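You operate a simulated robot arm through the tools that you are given. There is no shell and no other tool.

The job below is to be done with a simulated robot arm. You get a single attempt, and the scene is never put back.

Task
Catch one run's oil from the clamped blue top injector in the clear cup on the green tester.
Fine: cup in the yellow circle, spout over it, hood closed, RUN; after the result swing the spout back over the funnel. No oil on the deck. Set down upright: clear cup.

Only the result counts: the job must be done as asked and must still hold three seconds after the hand-in. Knocking over, shifting, dropping, spilling or breaking anything else fails it.

Robot
A 7-joint arm with a two-finger parallel gripper, fixed in place. Base frame: the origin is at the foot of the arm, x ahead of it, y to its left, z up. Readings come in m, degrees, newtons and seconds.
With the tool pointing down near the work surface it reaches from about 0.1 to 0.6 m from the base axis. Its first joint turns from -166.0 to 166.0 degrees. Payload 2.5 kg.
The tool frame sits at the grasp point between the pads (the TCP): z along the fingers, y along the line on which they close. The tips reach 0.03 m beyond it. Largest opening 0.094 m; finger width 0.028, thickness 0.01; the body of the gripper, 0.05 by 0.096 m, starts 0.055 m behind the TCP.
Orientation is told as [roll, pitch, yaw] about the base's x, y, z axes, in that order, counted from this pose: with the fingers straight down and closing along the base's y, the tool's x points along the base's -x, its y along +y and its z along -z.

Tools
- The arm moves only by the tool jog_arm. Its argument "commands" is a list of rows, each an object of numbers (a shift or turn left out is 0, a gripper value left out holds the last): "x", "y", "z": the shift along the tool's x, y, z in units of 30 mm (1.0 is 30 mm); "rx", "ry", "rz": the turn, a rotation vector about the tool's x, y, z in units of 6 degrees (1.0 is 6 degrees); "jaw": the finger opening in m, from 0 to 0.094. In form: [{"x": .., "y": .., "z": .., "rx": .., "ry": .., "rz": .., "jaw": ..}, ...]. A call has 1 to 20 rows; each row shifts and turns the commanded pose from where the row before left it, along the tool's axes as they then stand. A call with a number of a shift or a turn outside -1 to 1 is refused whole. A row lasts 0.2 s, in which the tool goes at most 0.05 m and 8.6 degrees; a call with a longer step from one row to the next is refused whole, and so is a gripper value outside its range. A pose out of reach is approached as far as the arm can. The call stops where the force on the tool passes 90 N (or 10 N more than at its start, if that is more) or the arm is blocked; 0.2 s more then pass. Each finger travels about 0.072 m/s and halts on what it meets, pressing with about 27 N; the grip force reading is that of the motor and also rises with nothing between the fingers. The clock runs only during rows and for 0.2 s after the last one: add rows that do not move to give the fingers time. It gives the time, the measured TCP pose, the force on the tool (base axes), the opening and the grip force at its end, in the units of the frame above (readings bear some noise), with the torque about the TCP (base axes, N m) and any sound that the robot's microphone picked up.
- Cameras (640 x 400 px; columns grow to the right, rows downward): "scene" is fixed at [0.05, -0.6524, 0.8723]; the picture's right is [0.98, -0.19, 0.00], its down [-0.14, -0.71, -0.69] and it looks along [0.13, 0.68, -0.73] (base axes); focal length 314 px, centre (320, 200). "wrist" rides on the gripper at [0.076, 0.014, -0.102] in the tool frame; the picture's right is [-0.18, 0.98, 0.00], its down [-0.75, -0.14, -0.64] and it looks along [-0.63, -0.12, 0.77] (tool axes); focal length 243 px, centre (320, 200). There is no depth. A picture from a camera that has moved, and an enlarged one, comes with that camera's place and axes in the base frame and with its lens.
- camera(camera): a new picture of that camera. The clock stands still meanwhile.
- enlarge(camera, box): a new picture of the part [left, top, right, bottom] of that camera's present view, enlarged. The clock stands still meanwhile.
- sign_off(): hands the job in; it is judged then, once.

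Places have to be worked out from the pictures, the camera data and where the tool is seen. Open the gripper and draw the arm clear of the work before you hand the job in, unless the task says otherwise.

The tools are called as a command line: name --argument value ..., lists and objects as JSON in quotes. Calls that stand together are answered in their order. jog_arm: Moves the arm, as the interface text tells. Its arguments: {"type":"object","properties":{"commands":{"type":"array","items":{"type":"object","properties":{"x":{"type":"number"},"y":{"type":"number"},"z":{"type":"number"},"rx":{"type":"number"},"ry":{"type":"number"},"rz":{"type":"number"},"jaw":{"type":"number"}}}}},"required":["commands"]} The other tools are called the same way: camera (camera) takes a picture; enlarge (camera, box) takes an enlarged picture of a part of a camera's view; sign_off () hands the job in.

At the start:

```text
time_s: 0.0
tcp_pos: [0.4988, -0.181, 0.4226]
tool_rot: [0.0, 0.0, 0.0]
contact_force: [-0.4, 0.5, -0.1]
ft_torque: [-0.02, 0.01, 0.01]
gripper_width: 0.0939
grip_force: 0.0
```

scene: 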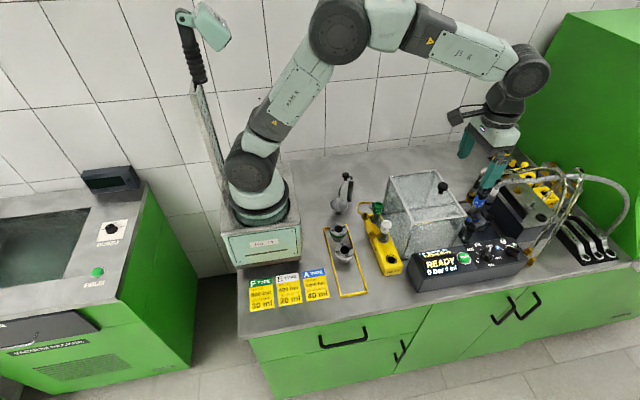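
wrist: 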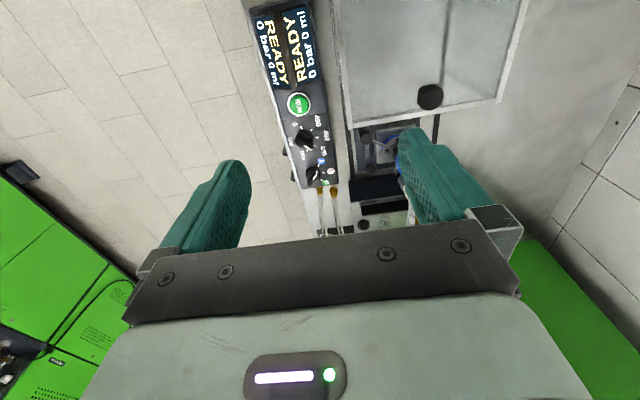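

I start by looking closer at the scene to identify the objects.

enlarge --camera "scene" --box '[230, 150, 430, 310]'

enlarge --camera "scene" --box '[380, 150, 540, 300]'

enlarge --camera "scene" --box '[460, 130, 640, 290]'

camera --camera "wrist"

```text
2.50 times, centred on (330, 230) of scene
camera zoom: at [0.05, -0.6524, 0.8723], right [0.98, -0.19, 0.0], down [-0.14, -0.71, -0.69], along [0.13, 0.68, -0.73], focal length 784 px, centre (295, 125)
```

zoom: 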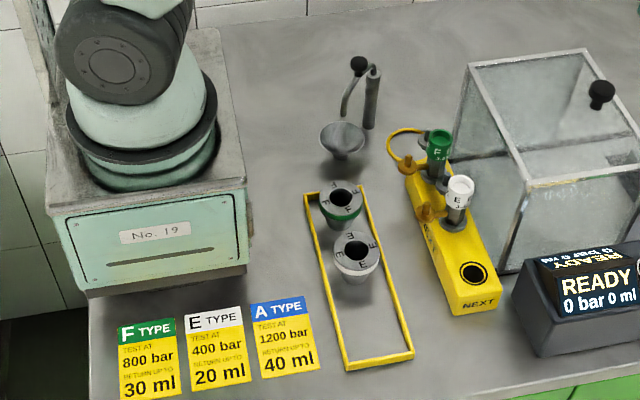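

```text
2.67 times, centred on (460, 225) of scene
camera zoom: at [0.05, -0.6524, 0.8723], right [0.98, -0.19, 0.0], down [-0.14, -0.71, -0.69], along [0.13, 0.68, -0.73], focal length 837 px, centre (-53, 133)
```

zoom: 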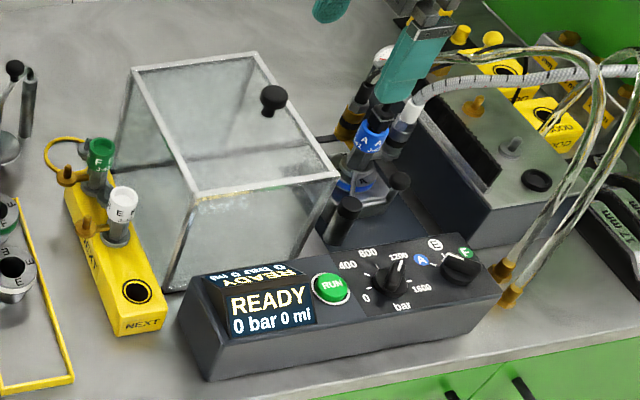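

```text
2.50 times, centred on (550, 210) of scene
camera zoom: at [0.05, -0.6524, 0.8723], right [0.98, -0.19, 0.0], down [-0.14, -0.71, -0.69], along [0.13, 0.68, -0.73], focal length 784 px, centre (-255, 175)
```

zoom: 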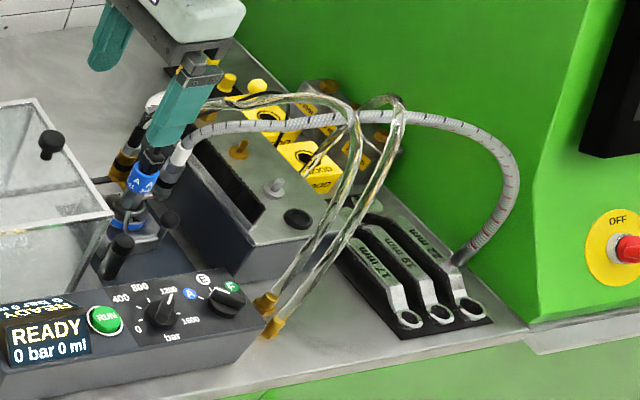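

```text
taken
camera wrist: at [0.422, -0.1672, 0.5249], right [0.18, 0.98, 0.0], down [0.75, -0.14, 0.64], along [0.63, -0.12, -0.77], focal length 243 px, centre (320, 200)
```

wrist: 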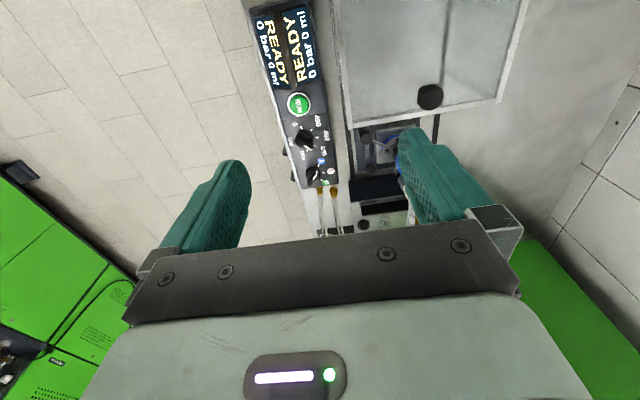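

The cup, yellow circle, spout and dials aren't clear yet; I enlarge more.

enlarge --camera "scene" --box '[320, 165, 370, 275]'

enlarge --camera "scene" --box '[410, 230, 530, 295]'

enlarge --camera "scene" --box '[380, 165, 500, 250]'

enlarge --camera "scene" --box '[0, 160, 200, 400]'

enlarge --camera "wrist" --box '[230, 0, 530, 240]'

```text
3.64 times, centred on (345, 220) of scene
camera zoom: at [0.05, -0.6524, 0.8723], right [0.98, -0.19, 0.0], down [-0.14, -0.71, -0.69], along [0.13, 0.68, -0.73], focal length 1141 px, centre (229, 127)
```

zoom: 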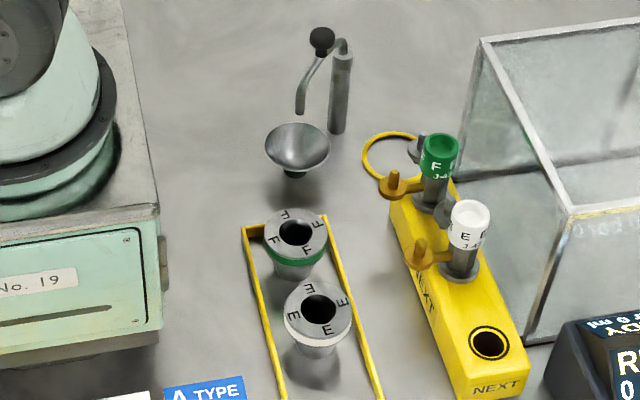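

```text
5.33 times, centred on (470, 262) of scene
camera zoom: at [0.05, -0.6524, 0.8723], right [0.98, -0.19, 0.0], down [-0.14, -0.71, -0.69], along [0.13, 0.68, -0.73], focal length 1674 px, centre (-480, -133)
```

zoom: 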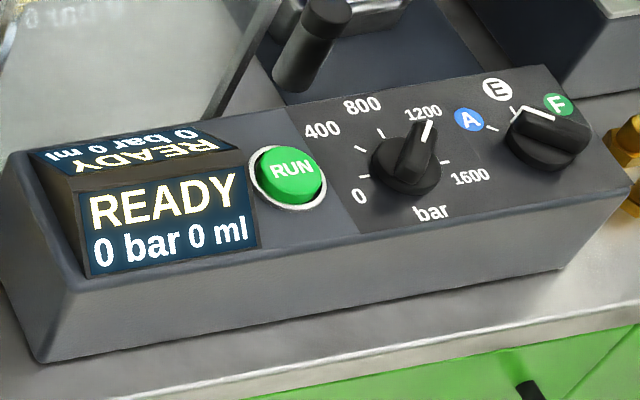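

```text
4.71 times, centred on (440, 208) of scene
camera zoom: at [0.05, -0.6524, 0.8723], right [0.98, -0.19, 0.0], down [-0.14, -0.71, -0.69], along [0.13, 0.68, -0.73], focal length 1477 px, centre (-245, 165)
```

zoom: 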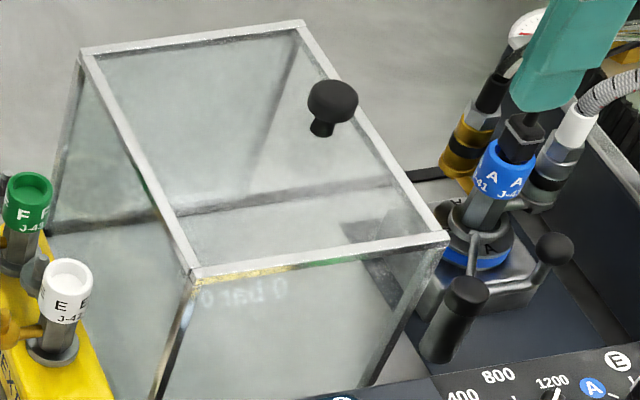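

```text
1.67 times, centred on (100, 280) of scene
camera zoom: at [0.05, -0.6524, 0.8723], right [0.98, -0.19, 0.0], down [-0.14, -0.71, -0.69], along [0.13, 0.68, -0.73], focal length 523 px, centre (687, 67)
```

zoom: 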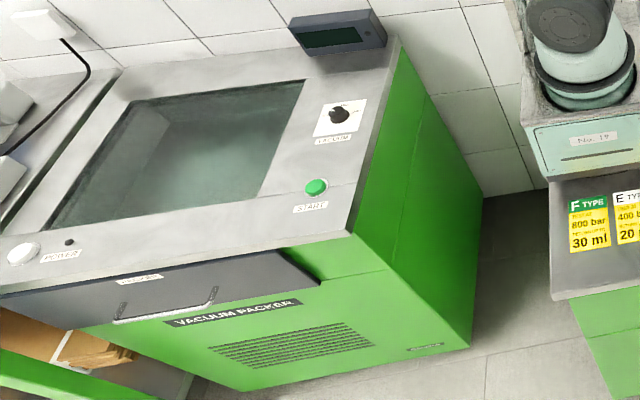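

```text
1.67 times, centred on (380, 120) of wrist
camera zoom: at [0.422, -0.1672, 0.5249], right [0.18, 0.98, 0.0], down [0.75, -0.14, 0.64], along [0.63, -0.12, -0.77], focal length 404 px, centre (220, 333)
```

zoom: 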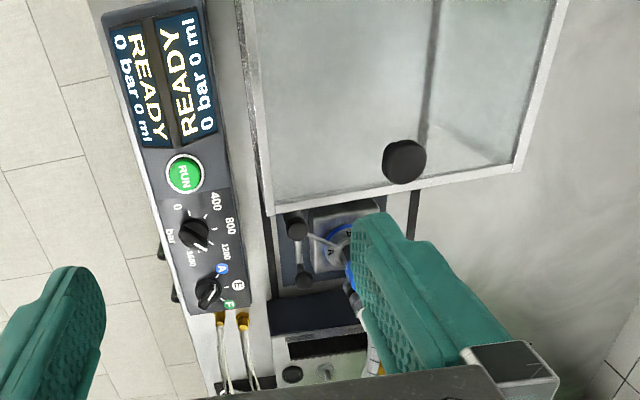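

Selector knob and pressure knob are both on the control box; I estimate RUN at about (0.557, -0.230, 0.09) and the deck near z=0. I see no cup yet, so I back the arm off while staying high to reveal the hidden region.

jog_arm --commands '[{"x": 0.95, "y": 0.4, "z": -0.2}, {"x": 0.95, "y": 0.4, "z": -0.2}, {"x": 0.95, "y": 0.4, "z": -0.2}, {"x": 0.95, "y": 0.4, "z": -0.2}, {"x": 0.95, "y": 0.4, "z": -0.2}, {"x": 0.95, "y": 0.4, "z": -0.2}]'

camera --camera "scene"

camera --camera "wrist"

```text
time_s: 1.4
tcp_pos: [0.3277, -0.1096, 0.4602]
tool_rot: [0.0, 0.1, -0.1]
contact_force: [-0.2, -0.3, 0.1]
ft_torque: [0.04, 0.01, -0.03]
gripper_width: 0.0939
grip_force: 0.1
```

```text
taken
```

scene: 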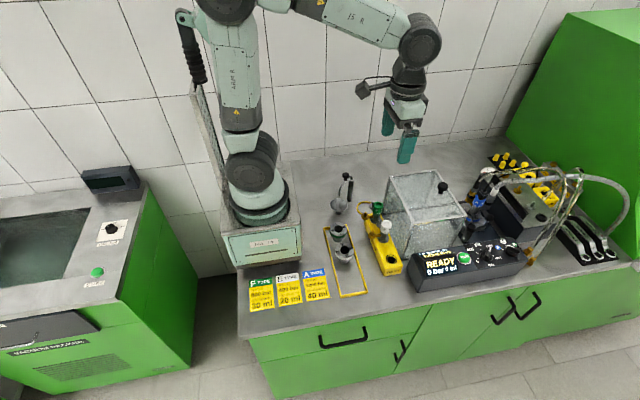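

```text
taken
camera wrist: at [0.2501, -0.0957, 0.5626], right [0.18, 0.98, 0.0], down [0.75, -0.14, 0.64], along [0.63, -0.12, -0.77], focal length 243 px, centre (320, 200)
```

wrist: 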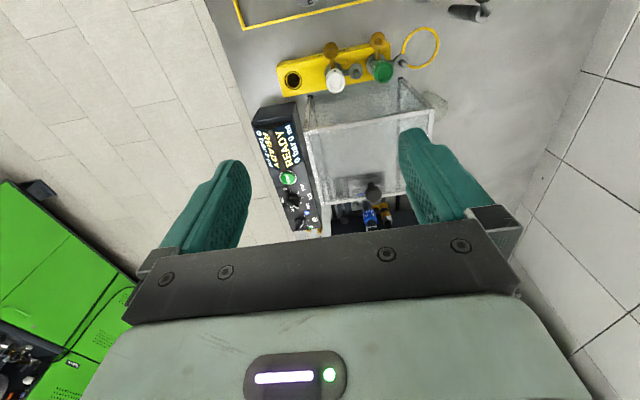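

The deck behind is now visible; I enlarge for the clear cup there and around the GOOD box and the hood.

enlarge --camera "scene" --box '[440, 140, 600, 270]'

enlarge --camera "scene" --box '[320, 130, 500, 240]'

enlarge --camera "wrist" --box '[230, 0, 510, 180]'

enlarge --camera "scene" --box '[320, 220, 380, 300]'

```text
3.08 times, centred on (520, 205) of scene
camera zoom: at [0.05, -0.6524, 0.8723], right [0.98, -0.19, 0.0], down [-0.14, -0.71, -0.69], along [0.13, 0.68, -0.73], focal length 966 px, centre (-295, 185)
```

zoom: 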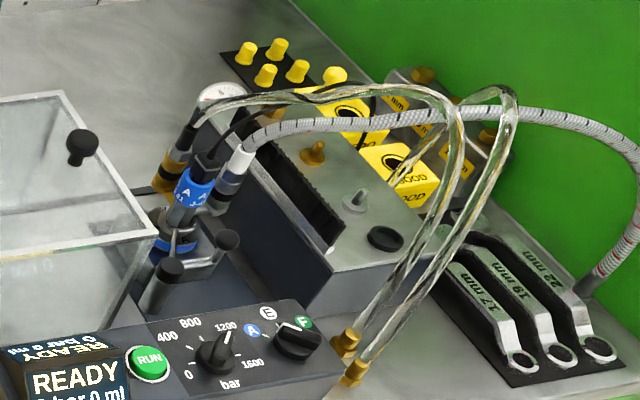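

```text
3.56 times, centred on (410, 185) of scene
camera zoom: at [0.05, -0.6524, 0.8723], right [0.98, -0.19, 0.0], down [-0.14, -0.71, -0.69], along [0.13, 0.68, -0.73], focal length 1116 px, centre (0, 253)
```

zoom: 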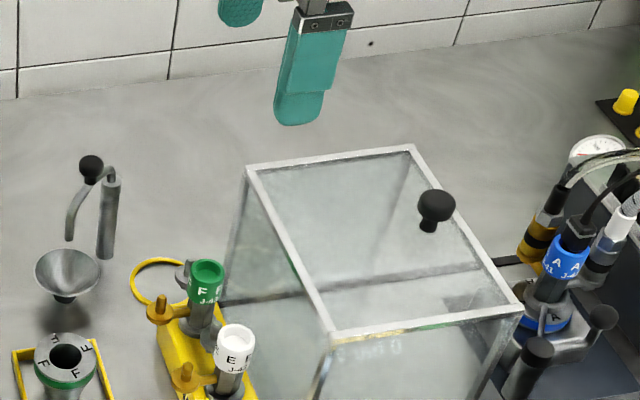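

```text
2.22 times, centred on (370, 90) of wrist
camera zoom: at [0.2501, -0.0957, 0.5626], right [0.18, 0.98, 0.0], down [0.75, -0.14, 0.64], along [0.63, -0.12, -0.77], focal length 539 px, centre (209, 444)
```

zoom: 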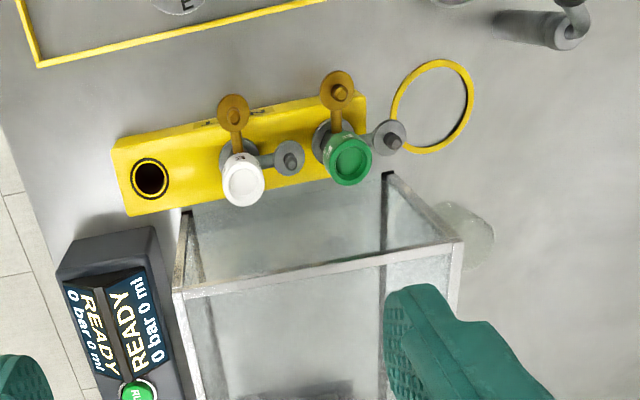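

```text
5.00 times, centred on (350, 260) of scene
camera zoom: at [0.05, -0.6524, 0.8723], right [0.98, -0.19, 0.0], down [-0.14, -0.71, -0.69], along [0.13, 0.68, -0.73], focal length 1569 px, centre (170, -100)
```

zoom: 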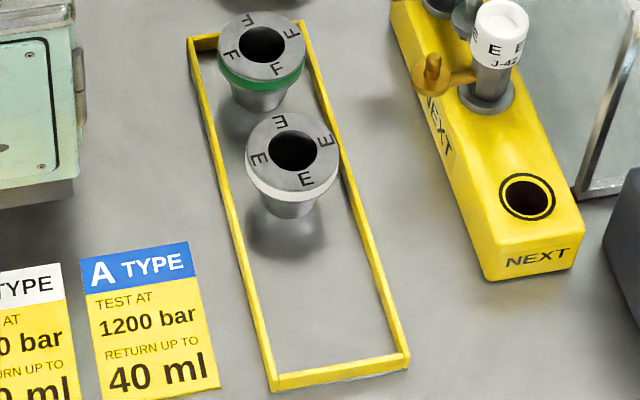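

The clear cup is faintly visible behind the hood's far-left corner, around (0.49, 0.13). The yellow ring is at about (0.362, 0.085). Next I take a closer look at the control panel to read the selector and pressure dial.

jog_arm --commands '[{"x": -0.5, "y": -0.93, "z": 0.8}, {"x": -0.5, "y": -0.93, "z": 0.8}, {"x": -0.5, "y": -0.93, "z": 0.8}, {"x": -0.5, "y": -0.93, "z": 0.8}, {"x": -0.5, "y": -0.93, "z": 0.8}]'

camera --camera "wrist"

camera --camera "scene"

```text
time_s: 2.6
tcp_pos: [0.4016, -0.2475, 0.3406]
tool_rot: [0.0, 0.0, 0.0]
contact_force: [0.2, -0.2, 0.2]
ft_torque: [-0.02, 0.03, 0.0]
gripper_width: 0.094
grip_force: 0.1
```

```text
taken
camera wrist: at [0.3251, -0.235, 0.4434], right [0.18, 0.98, 0.0], down [0.75, -0.14, 0.64], along [0.63, -0.12, -0.77], focal length 243 px, centre (320, 200)
```

wrist: 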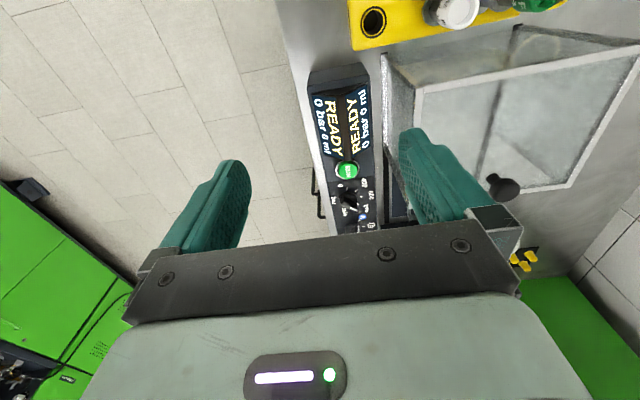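

```text
taken
```

scene: 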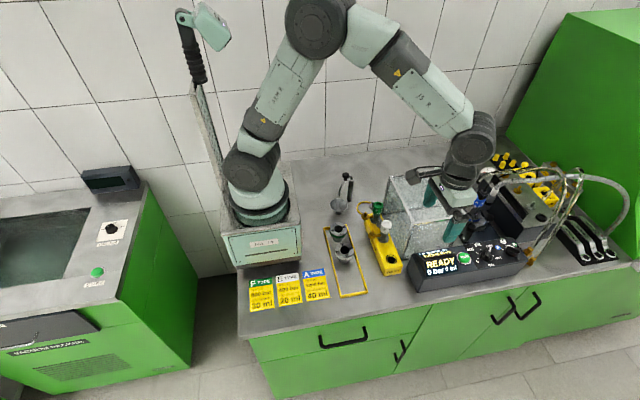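

The gripper hides the knobs here; I move forward so they rise in the picture.

jog_arm --commands '[{"x": -1, "y": -0.2}, {"x": -1, "y": -0.2}, {"x": -1, "y": -0.2}, {"x": -1, "y": -0.2}]'

enlarge --camera "wrist" --box '[260, 0, 460, 200]'

camera --camera "wrist"

```text
time_s: 3.6
tcp_pos: [0.5233, -0.2708, 0.3404]
tool_rot: [-0.1, 0.1, 0.0]
contact_force: [0.5, 0.7, -0.2]
ft_torque: [0.01, 0.04, -0.01]
gripper_width: 0.0943
grip_force: 0.1
```

```text
2.00 times, centred on (360, 100) of wrist
camera zoom: at [0.4452, -0.2578, 0.4428], right [0.18, 0.98, 0.0], down [0.75, -0.14, 0.64], along [0.63, -0.12, -0.77], focal length 485 px, centre (240, 400)
```

zoom: 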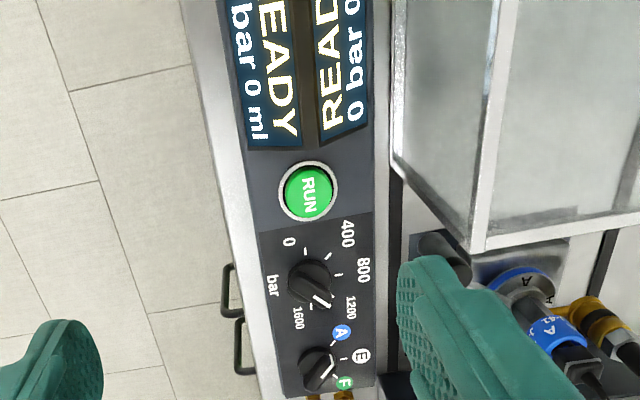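

```text
taken
camera wrist: at [0.4452, -0.2578, 0.4428], right [0.18, 0.98, 0.0], down [0.75, -0.14, 0.64], along [0.63, -0.12, -0.77], focal length 243 px, centre (320, 200)
```

wrist: 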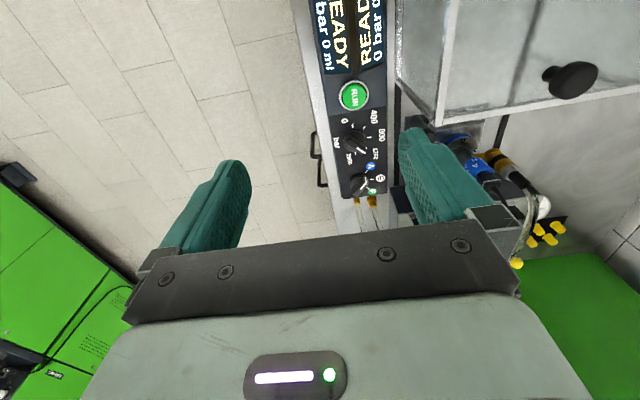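

I zoom closer at the two knobs.

enlarge --camera "wrist" --box '[325, 95, 405, 205]'

enlarge --camera "scene" --box '[465, 230, 535, 275]'

```text
3.64 times, centred on (365, 150) of wrist
camera zoom: at [0.4452, -0.2578, 0.4428], right [0.18, 0.98, 0.0], down [0.75, -0.14, 0.64], along [0.63, -0.12, -0.77], focal length 882 px, centre (156, 382)
```

zoom: 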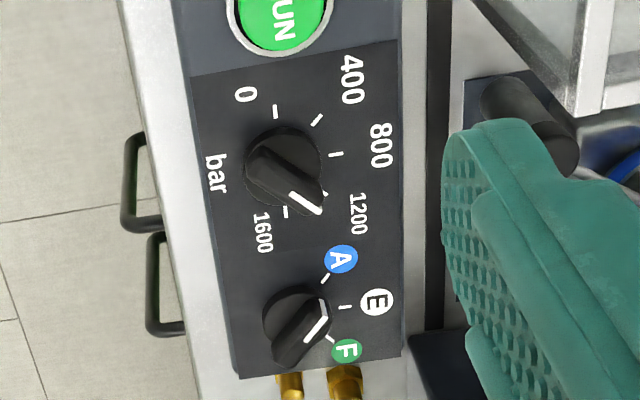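

```text
8.89 times, centred on (500, 252) of scene
camera zoom: at [0.05, -0.6524, 0.8723], right [0.98, -0.19, 0.0], down [-0.14, -0.71, -0.69], along [0.13, 0.68, -0.73], focal length 2789 px, centre (-1280, -267)
```

zoom: 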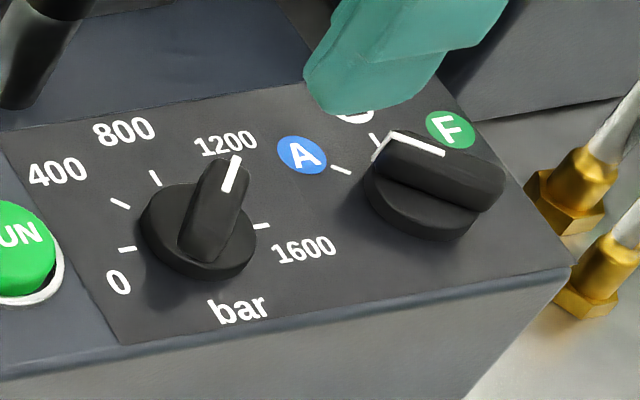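

The selector's pointer line faces A and pressure is at 1200 bar, matching the A-type card, so no knob change is needed. Now I go to the +y side of the deck to view the cup, ring and spout.

jog_arm --commands '[{"z": -1}, {"z": -1}, {"x": 0.2, "y": 1}, {"x": 0.2, "y": 1}, {"x": 0.2, "y": 1}, {"x": 0.2, "y": 1}, {"x": 0.2, "y": 1}, {"x": 0.2, "y": 1}, {"x": 0.2, "y": 1}, {"x": 0.2, "y": 1}, {"x": 0.2, "y": 1}, {"x": 0.2, "y": 1}, {"x": 0.2, "y": 1}, {"x": 0.2, "y": 1}, {"x": 0.2, "y": 1}, {"x": 0.2, "y": 1}, {"x": 0.2, "y": 1}, {"x": 0.2, "y": 1}, {"x": 0.2, "y": 1}]'

jog_arm --commands '[{"rz": 1}, {"rz": 1}, {"rz": 1}, {"rz": 1}, {"rz": 1}, {"rz": 1}, {"rz": 1}, {"rz": 1}, {"rz": 1}, {"rz": 1}, {"rz": 1}, {"rz": 1}, {"rz": 1}, {"rz": 1}, {"rz": 1}]'

camera --camera "wrist"

camera --camera "scene"

```text
time_s: 7.6
tcp_pos: [0.4209, 0.2354, 0.3984]
tool_rot: [0.0, 0.0, 0.0]
contact_force: [1.0, 0.2, -0.8]
ft_torque: [0.0, -0.03, -0.01]
gripper_width: 0.094
grip_force: 0.1
```

```text
time_s: 10.8
tcp_pos: [0.4213, 0.2367, 0.3984]
tool_rot: [0.0, 0.0, -90.1]
contact_force: [0.4, 1.3, 0.6]
ft_torque: [0.04, 0.02, -0.02]
gripper_width: 0.0943
grip_force: 0.1
```

```text
taken
camera wrist: at [0.4346, 0.3129, 0.5008], right [0.98, -0.19, 0.0], down [-0.14, -0.75, 0.64], along [-0.12, -0.63, -0.77], focal length 243 px, centre (320, 200)
```

wrist: 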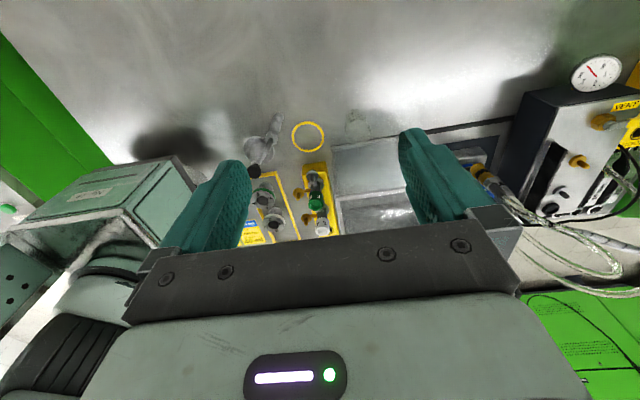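

```text
taken
```

scene: 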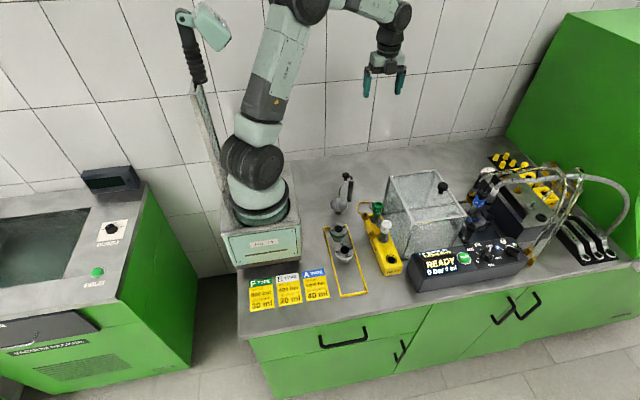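

The cup is now visible at the back of the hood; I enlarge this region.

enlarge --camera "wrist" --box '[310, 90, 420, 170]'

enlarge --camera "wrist" --box '[225, 90, 345, 180]'

enlarge --camera "wrist" --box '[240, 90, 520, 240]'

```text
5.00 times, centred on (365, 130) of wrist
camera zoom: at [0.4346, 0.3129, 0.5008], right [0.98, -0.19, 0.0], down [-0.14, -0.75, 0.64], along [-0.12, -0.63, -0.77], focal length 1213 px, centre (95, 550)
```

zoom: 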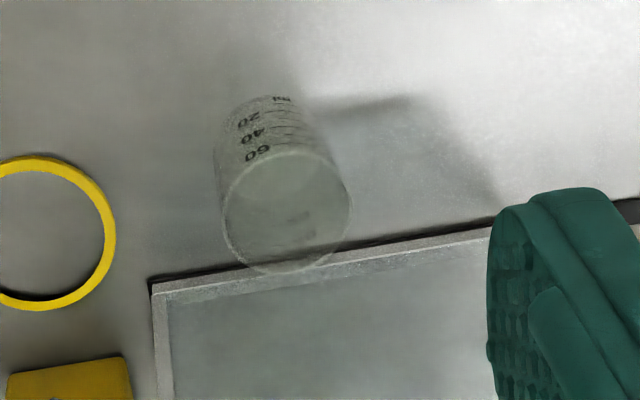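

```text
4.44 times, centred on (285, 135) of wrist
camera zoom: at [0.4346, 0.3129, 0.5008], right [0.98, -0.19, 0.0], down [-0.14, -0.75, 0.64], along [-0.12, -0.63, -0.77], focal length 1078 px, centre (476, 489)
```

zoom: 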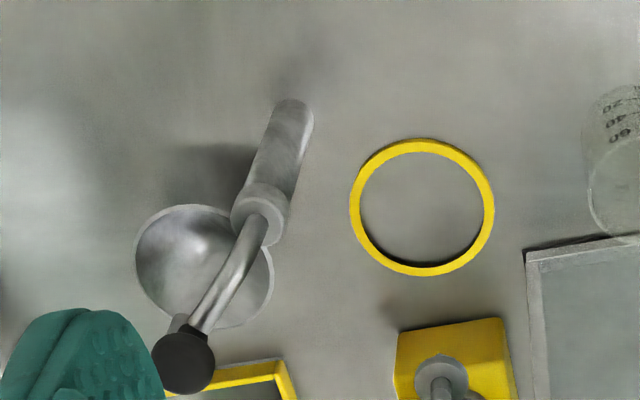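

```text
2.29 times, centred on (380, 165) of wrist
camera zoom: at [0.4346, 0.3129, 0.5008], right [0.98, -0.19, 0.0], down [-0.14, -0.75, 0.64], along [-0.12, -0.63, -0.77], focal length 555 px, centre (183, 280)
```

zoom: 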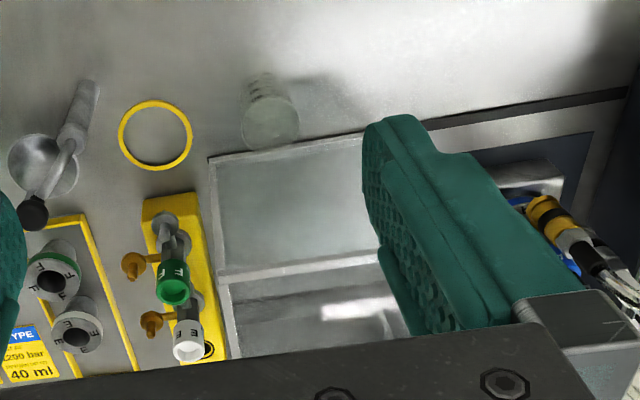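

Estimates: ring (0.364, 0.085), cup about (0.469, 0.105), ~5 cm wide and ~6.5 cm tall, spout post (0.315, 0.14), spout ball knob (0.285, 0.113, 0.155), hood back wall y≈0.055. I go lower for a sharper look at the cup.

jog_arm --commands '[{"y": 0.2, "z": 0.87}, {"y": 0.2, "z": 0.87}, {"y": 0.2, "z": 0.87}, {"y": 0.2, "z": 0.87}, {"y": 0.2, "z": 0.87}]'

camera --camera "wrist"

enlarge --camera "wrist" --box '[260, 50, 420, 170]'

enlarge --camera "wrist" --box '[160, 60, 320, 240]'

```text
time_s: 12.0
tcp_pos: [0.4503, 0.2365, 0.2683]
tool_rot: [-0.1, 0.0, -90.1]
contact_force: [-0.1, -0.2, -0.2]
ft_torque: [0.0, -0.01, 0.01]
gripper_width: 0.0941
grip_force: 0.1
```

```text
taken
camera wrist: at [0.4641, 0.3124, 0.3706], right [0.98, -0.18, 0.0], down [-0.14, -0.75, 0.64], along [-0.12, -0.63, -0.77], focal length 243 px, centre (320, 200)
```

wrist: 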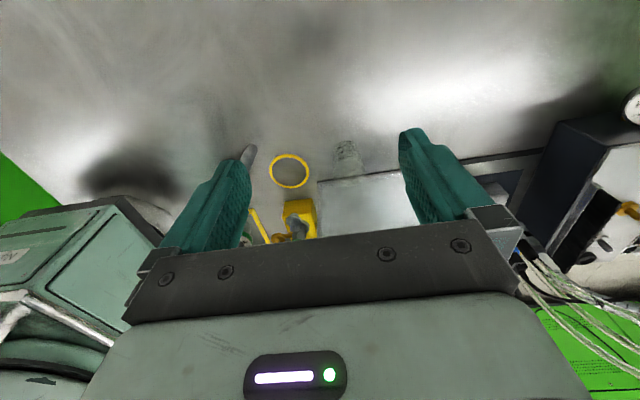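

```text
3.33 times, centred on (340, 110) of wrist
camera zoom: at [0.4641, 0.3124, 0.3706], right [0.98, -0.18, 0.0], down [-0.14, -0.75, 0.64], along [-0.12, -0.63, -0.77], focal length 809 px, centre (253, 500)
```

zoom: 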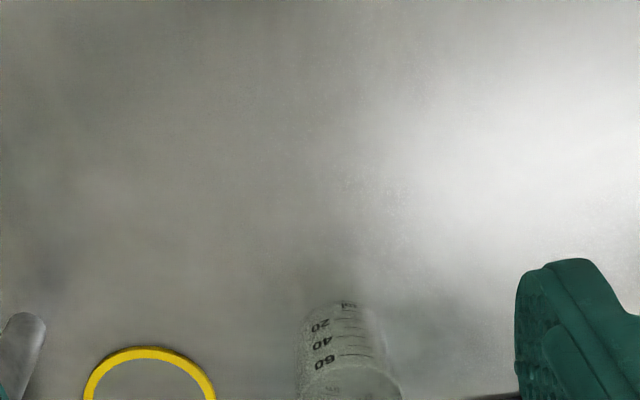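

```text
2.22 times, centred on (240, 150) of wrist
camera zoom: at [0.4641, 0.3124, 0.3706], right [0.98, -0.18, 0.0], down [-0.14, -0.75, 0.64], along [-0.12, -0.63, -0.77], focal length 539 px, centre (498, 311)
```

zoom: 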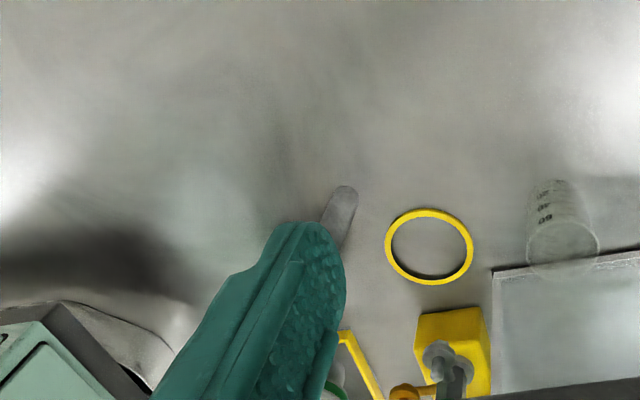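

enlarge --camera "wrist" --box '[310, 120, 400, 200]'

enlarge --camera "scene" --box '[325, 160, 465, 250]'

```text
5.00 times, centred on (355, 160) of wrist
camera zoom: at [0.4641, 0.3124, 0.3706], right [0.98, -0.18, 0.0], down [-0.14, -0.75, 0.64], along [-0.12, -0.63, -0.77], focal length 1213 px, centre (145, 400)
```

zoom: 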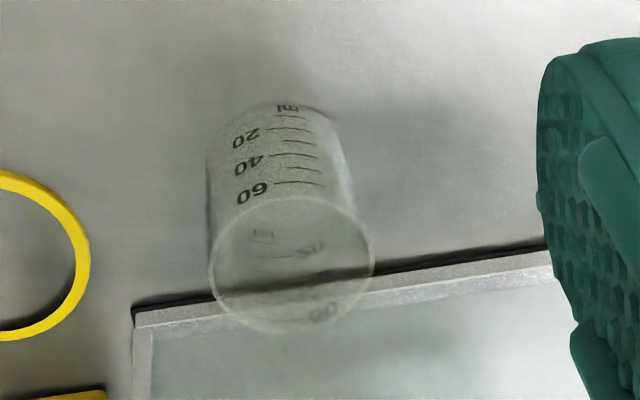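

```text
4.44 times, centred on (395, 205) of scene
camera zoom: at [0.05, -0.6524, 0.8723], right [0.98, -0.19, 0.0], down [-0.14, -0.71, -0.69], along [0.13, 0.68, -0.73], focal length 1395 px, centre (-13, 178)
```

zoom: 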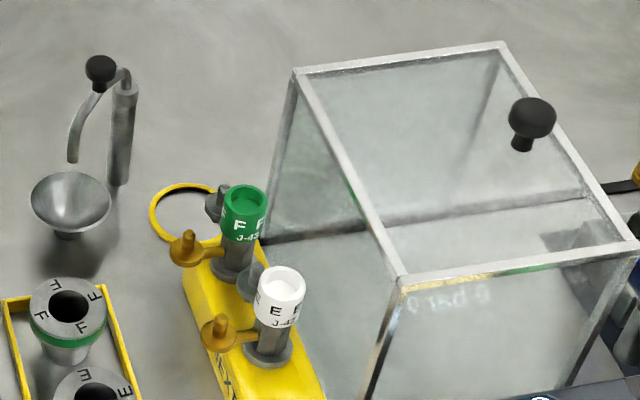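

Cup: centre (0.470, 0.1056), height ≈0.067, diameter ≈0.047 at grip height. Hood wall y≈0.05. I move above it with a 5° lean away from the hood and descend partway.

jog_arm --commands '[{"x": -0.872, "y": 0.13}, {"x": -0.872, "y": 0.13}, {"x": -0.872, "y": 0.13}, {"x": -0.872, "y": 0.13}, {"x": -0.872, "y": 0.13}, {"ry": -0.83}, {}]'

camera --camera "scene"

camera --camera "wrist"

```text
time_s: 13.6
tcp_pos: [0.4692, 0.1062, 0.2672]
tool_rot: [0.0, -5.0, -90.0]
contact_force: [-0.3, 0.2, 0.1]
ft_torque: [0.03, -0.05, -0.02]
gripper_width: 0.0938
grip_force: 0.1
```

```text
taken
```

scene: 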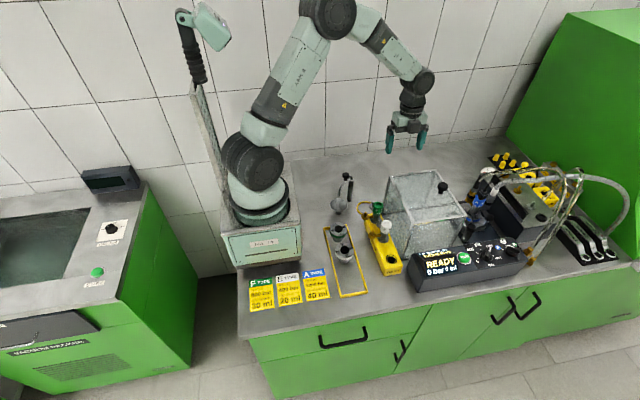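

```text
taken
camera wrist: at [0.4838, 0.1901, 0.364], right [0.98, -0.18, 0.02], down [-0.14, -0.69, 0.71], along [-0.12, -0.7, -0.71], focal length 243 px, centre (320, 200)
```

wrist: 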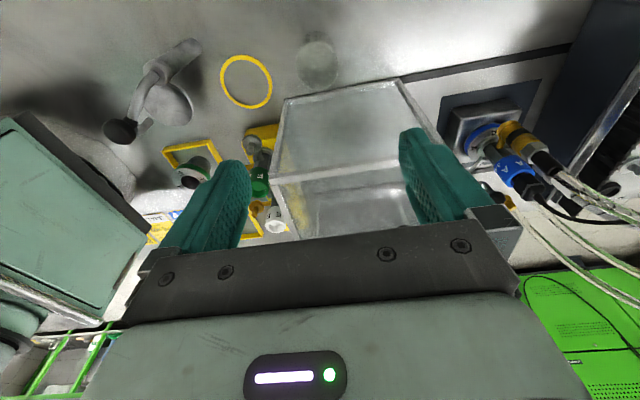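

Tilt leans away from the hood as intended. I verify the cup position again from here.

enlarge --camera "wrist" --box '[270, 20, 370, 110]'

enlarge --camera "wrist" --box '[90, 20, 310, 180]'

```text
4.44 times, centred on (320, 65) of wrist
camera zoom: at [0.4838, 0.1901, 0.364], right [0.98, -0.18, 0.02], down [-0.14, -0.69, 0.71], along [-0.12, -0.7, -0.71], focal length 1078 px, centre (320, 800)
```

zoom: 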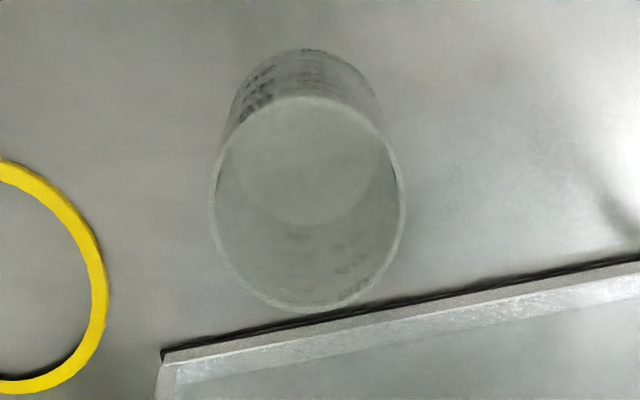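

```text
2.50 times, centred on (200, 100) of wrist
camera zoom: at [0.4838, 0.1901, 0.364], right [0.98, -0.18, 0.02], down [-0.14, -0.69, 0.71], along [-0.12, -0.7, -0.71], focal length 606 px, centre (620, 450)
```

zoom: 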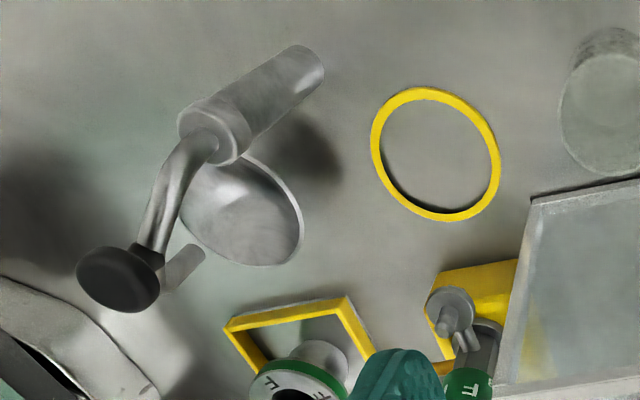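

All views agree on cup centre (0.470, 0.1055). I descend straight to grip height z≈0.047.

jog_arm --commands '[{"x": 0.08, "y": 0.003, "z": 0.913}, {"x": 0.08, "y": 0.003, "z": 0.913}, {"x": 0.08, "y": 0.003, "z": 0.913}, {"x": 0.08, "y": 0.003, "z": 0.913}, {"x": 0.08, "y": 0.003, "z": 0.913}, {"x": 0.08, "y": 0.003, "z": 0.913}, {"x": 0.08, "y": 0.003, "z": 0.913}, {"x": 0.08, "y": 0.003, "z": 0.913}]'

camera --camera "scene"

camera --camera "wrist"

```text
time_s: 15.4
tcp_pos: [0.4713, 0.1062, 0.0472]
tool_rot: [0.1, -5.0, -89.9]
contact_force: [0.2, 0.0, 0.0]
ft_torque: [-0.01, 0.04, -0.02]
gripper_width: 0.094
grip_force: 0.0
```

```text
taken
```

scene: 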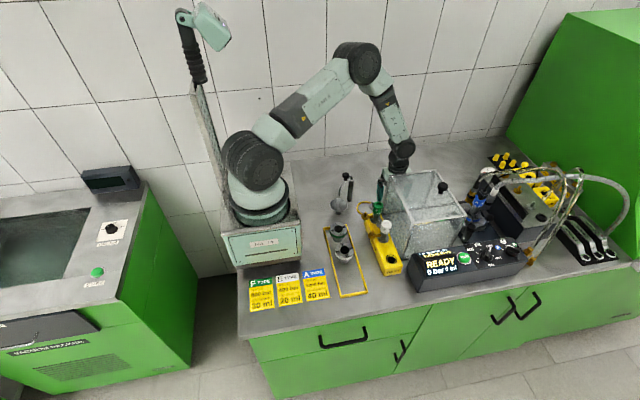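

```text
taken
camera wrist: at [0.4848, 0.1902, 0.1425], right [0.98, -0.18, 0.02], down [-0.14, -0.7, 0.7], along [-0.12, -0.69, -0.71], focal length 243 px, centre (320, 200)
```

wrist: 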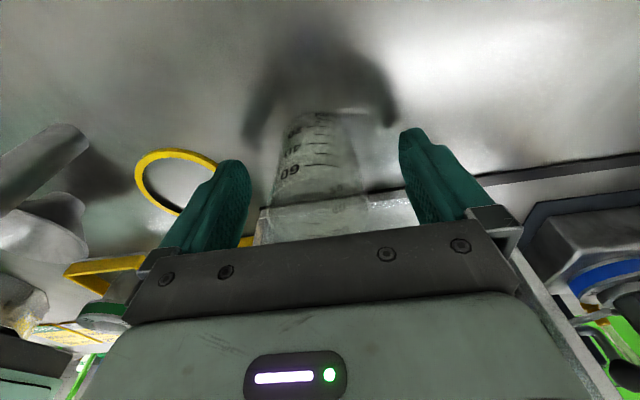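

The cup stands centred between the fingers. I close gently.

jog_arm --commands '[{"jaw": 0.06}, {"jaw": 0.05}, {"jaw": 0.045}, {"jaw": 0.043}, {"jaw": 0.043}]'

camera --camera "wrist"

```text
time_s: 16.6
tcp_pos: [0.4699, 0.1055, 0.0457]
tool_rot: [0.0, -5.0, -90.0]
contact_force: [0.9, 0.2, 1.0]
ft_torque: [0.03, 0.03, 0.01]
gripper_width: 0.0486
grip_force: 26.9
```

```text
taken
camera wrist: at [0.4846, 0.1903, 0.1428], right [0.98, -0.18, 0.02], down [-0.14, -0.69, 0.7], along [-0.12, -0.7, -0.71], focal length 243 px, centre (320, 200)
```

wrist: 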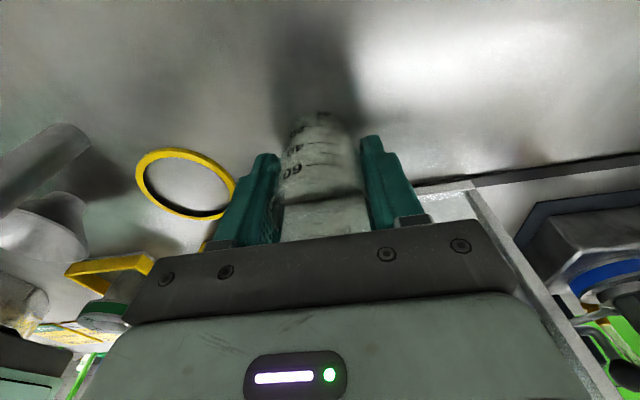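

Cup is held (width 48.6 mm). I lift it ~4.5 cm, carry it toward the ring at (0.364, 0.0853), and check before lowering.

jog_arm --commands '[{"x": -0.044, "z": -0.498}, {"x": -0.087, "z": -0.996}, {}, {"y": -0.704}, {"y": -0.704}, {"y": -0.704}, {"y": -0.704}, {"y": -0.704}, {"x": -0.337, "z": 0.03}, {"x": -0.337, "z": 0.03}, {}]'

camera --camera "wrist"

camera --camera "scene"

enlarge --camera "scene" --box '[325, 140, 445, 240]'

```text
time_s: 19.0
tcp_pos: [0.3664, 0.0859, 0.0916]
tool_rot: [0.0, -5.0, -90.0]
contact_force: [-0.4, 0.8, -0.2]
ft_torque: [-0.02, -0.01, 0.03]
gripper_width: 0.0488
grip_force: 27.1
```

```text
taken
camera wrist: at [0.3792, 0.1706, 0.1874], right [0.98, -0.18, 0.02], down [-0.14, -0.7, 0.7], along [-0.12, -0.69, -0.71], focal length 243 px, centre (320, 200)
```

wrist: 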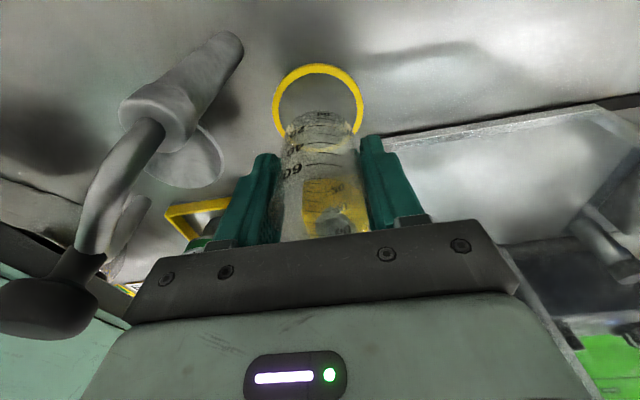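

```text
taken
```

scene: 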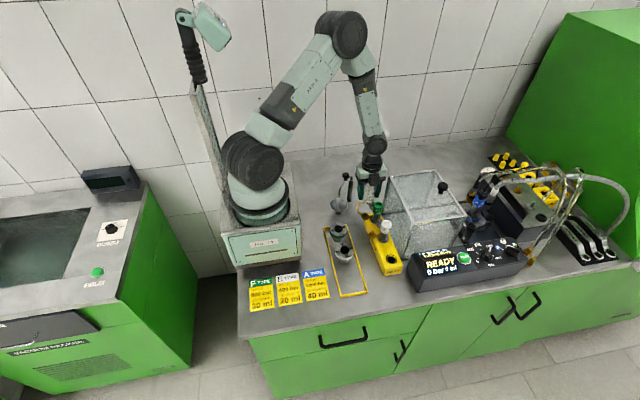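

```text
4.00 times, centred on (385, 190) of scene
camera zoom: at [0.05, -0.6524, 0.8723], right [0.98, -0.19, 0.0], down [-0.14, -0.71, -0.69], along [0.13, 0.68, -0.73], focal length 1255 px, centre (60, 240)
```

zoom: 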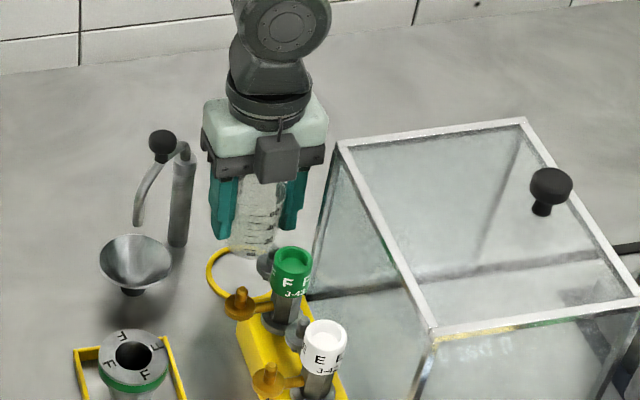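

Clear of post and injectors, and the ring lies right below the cup. I lower it onto the ring's centre.

jog_arm --commands '[{"x": 0.044, "y": -0.02, "z": 0.498}, {"x": 0.044, "y": -0.02, "z": 0.498}, {"x": 0.035, "z": 0.4}, {"x": 0.006, "z": 0.07}, {}]'

camera --camera "wrist"

enlarge --camera "scene" --box '[345, 165, 425, 225]'

```text
time_s: 20.2
tcp_pos: [0.3641, 0.0842, 0.0471]
tool_rot: [0.0, -5.0, -89.9]
contact_force: [-0.4, -0.3, -0.4]
ft_torque: [-0.02, 0.01, 0.01]
gripper_width: 0.0488
grip_force: 26.9
```

```text
taken
camera wrist: at [0.378, 0.1708, 0.1429], right [0.98, -0.18, 0.02], down [-0.14, -0.7, 0.7], along [-0.12, -0.7, -0.71], focal length 243 px, centre (320, 200)
```

wrist: 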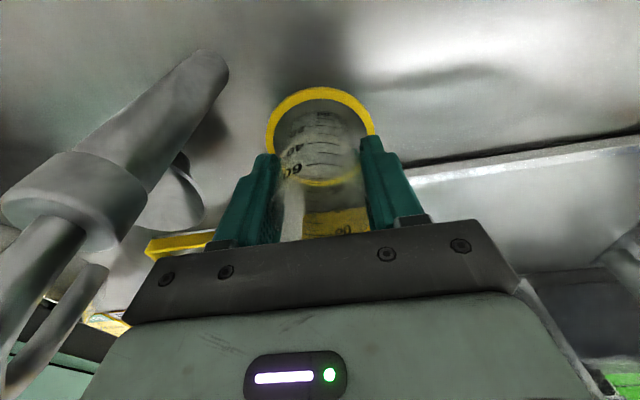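

```text
6.67 times, centred on (385, 195) of scene
camera zoom: at [0.05, -0.6524, 0.8723], right [0.98, -0.19, 0.0], down [-0.14, -0.71, -0.69], along [0.13, 0.68, -0.73], focal length 2092 px, centre (-113, 233)
```

zoom: 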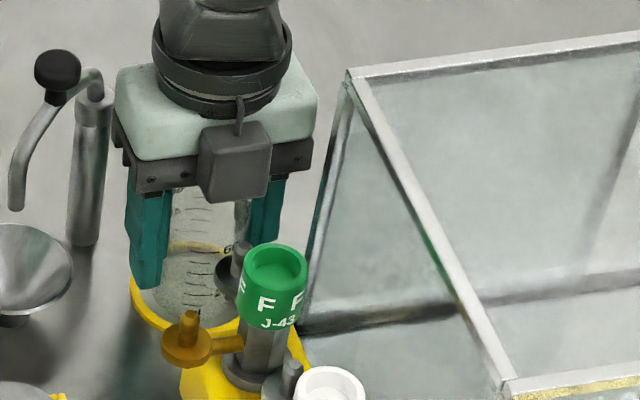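

The cup is over the ring just about touching; I check centring and ease down for contact.

jog_arm --commands '[{"x": 0.003, "z": 0.03}, {"x": 0.003, "z": 0.03}, {}]'

enlarge --camera "wrist" --box '[240, 70, 400, 200]'

```text
time_s: 21.0
tcp_pos: [0.3652, 0.0855, 0.0461]
tool_rot: [0.1, -5.0, -90.0]
contact_force: [-4.9, -0.9, 24.4]
ft_torque: [-0.07, 0.08, -0.01]
gripper_width: 0.0487
grip_force: 27.8
```

```text
3.08 times, centred on (320, 135) of wrist
camera zoom: at [0.3781, 0.1708, 0.1425], right [0.98, -0.18, 0.02], down [-0.14, -0.7, 0.7], along [-0.12, -0.69, -0.71], focal length 746 px, centre (320, 400)
```

zoom: 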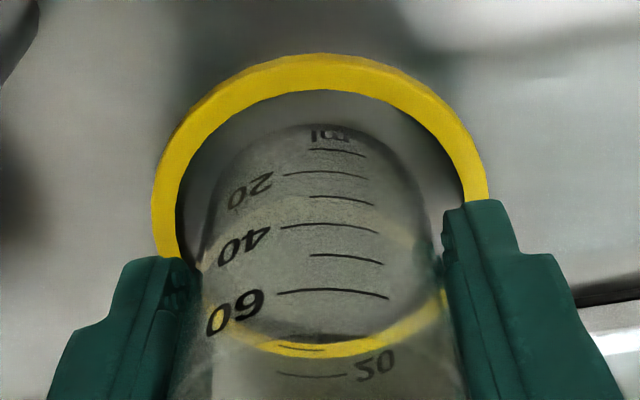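

Contact with the deck is confirmed (24 N), with the cup centred in the ring. I ease up 0.6 mm, open modestly, and rise straight up.

jog_arm --commands '[{"x": -0.002, "z": -0.025}, {"jaw": 0.052}, {"jaw": 0.06}, {"jaw": 0.066}, {}, {}]'

enlarge --camera "wrist" --box '[220, 70, 420, 220]'

```text
time_s: 22.4
tcp_pos: [0.3643, 0.0864, 0.0476]
tool_rot: [0.0, -5.0, -90.0]
contact_force: [0.1, -0.6, 0.3]
ft_torque: [0.01, 0.03, -0.01]
gripper_width: 0.0657
grip_force: 0.0
```

```text
2.67 times, centred on (320, 145) of wrist
camera zoom: at [0.3781, 0.1707, 0.143], right [0.98, -0.18, 0.02], down [-0.14, -0.69, 0.7], along [-0.12, -0.7, -0.71], focal length 647 px, centre (320, 347)
```

zoom: 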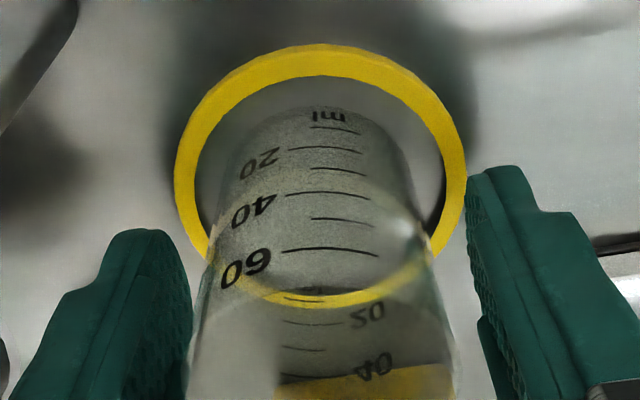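

Released and upright inside the ring. I rise straight up 20 cm and straighten the tool.

jog_arm --commands '[{"x": -0.042, "z": -0.48}, {"x": -0.083, "z": -0.95}, {"x": -0.083, "z": -0.95}, {"x": -0.083, "z": -0.95}, {"x": -0.083, "z": -0.95}, {"x": -0.083, "z": -0.95}, {"x": -0.083, "z": -0.95}, {"x": -0.083, "z": -0.95}, {"ry": 0.83}, {}]'

camera --camera "wrist"

enlarge --camera "scene" --box '[325, 160, 405, 220]'

```text
time_s: 24.6
tcp_pos: [0.3629, 0.0856, 0.2632]
tool_rot: [0.0, 0.0, -90.1]
contact_force: [-0.2, 0.2, -0.5]
ft_torque: [0.0, 0.02, 0.04]
gripper_width: 0.0658
grip_force: 0.0
```

```text
taken
camera wrist: at [0.377, 0.1618, 0.3657], right [0.98, -0.18, 0.0], down [-0.14, -0.75, 0.64], along [-0.12, -0.63, -0.77], focal length 243 px, centre (320, 200)
```

wrist: 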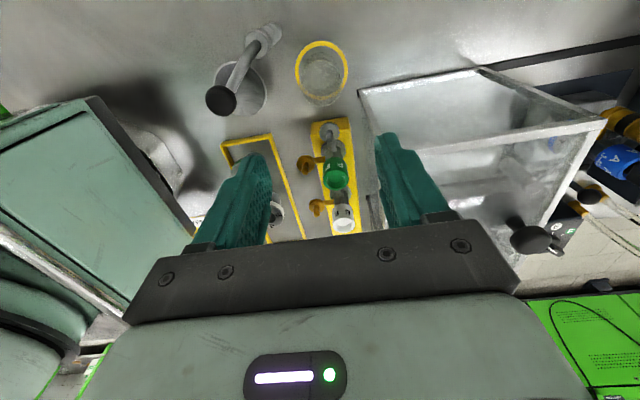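

```text
6.67 times, centred on (365, 190) of scene
camera zoom: at [0.05, -0.6524, 0.8723], right [0.98, -0.19, 0.0], down [-0.14, -0.71, -0.69], along [0.13, 0.68, -0.73], focal length 2092 px, centre (20, 267)
```

zoom: 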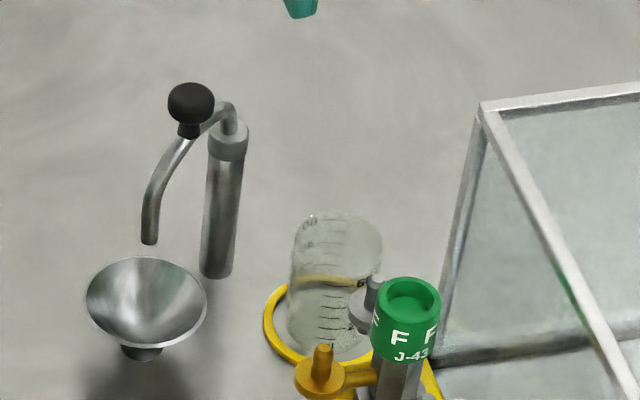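

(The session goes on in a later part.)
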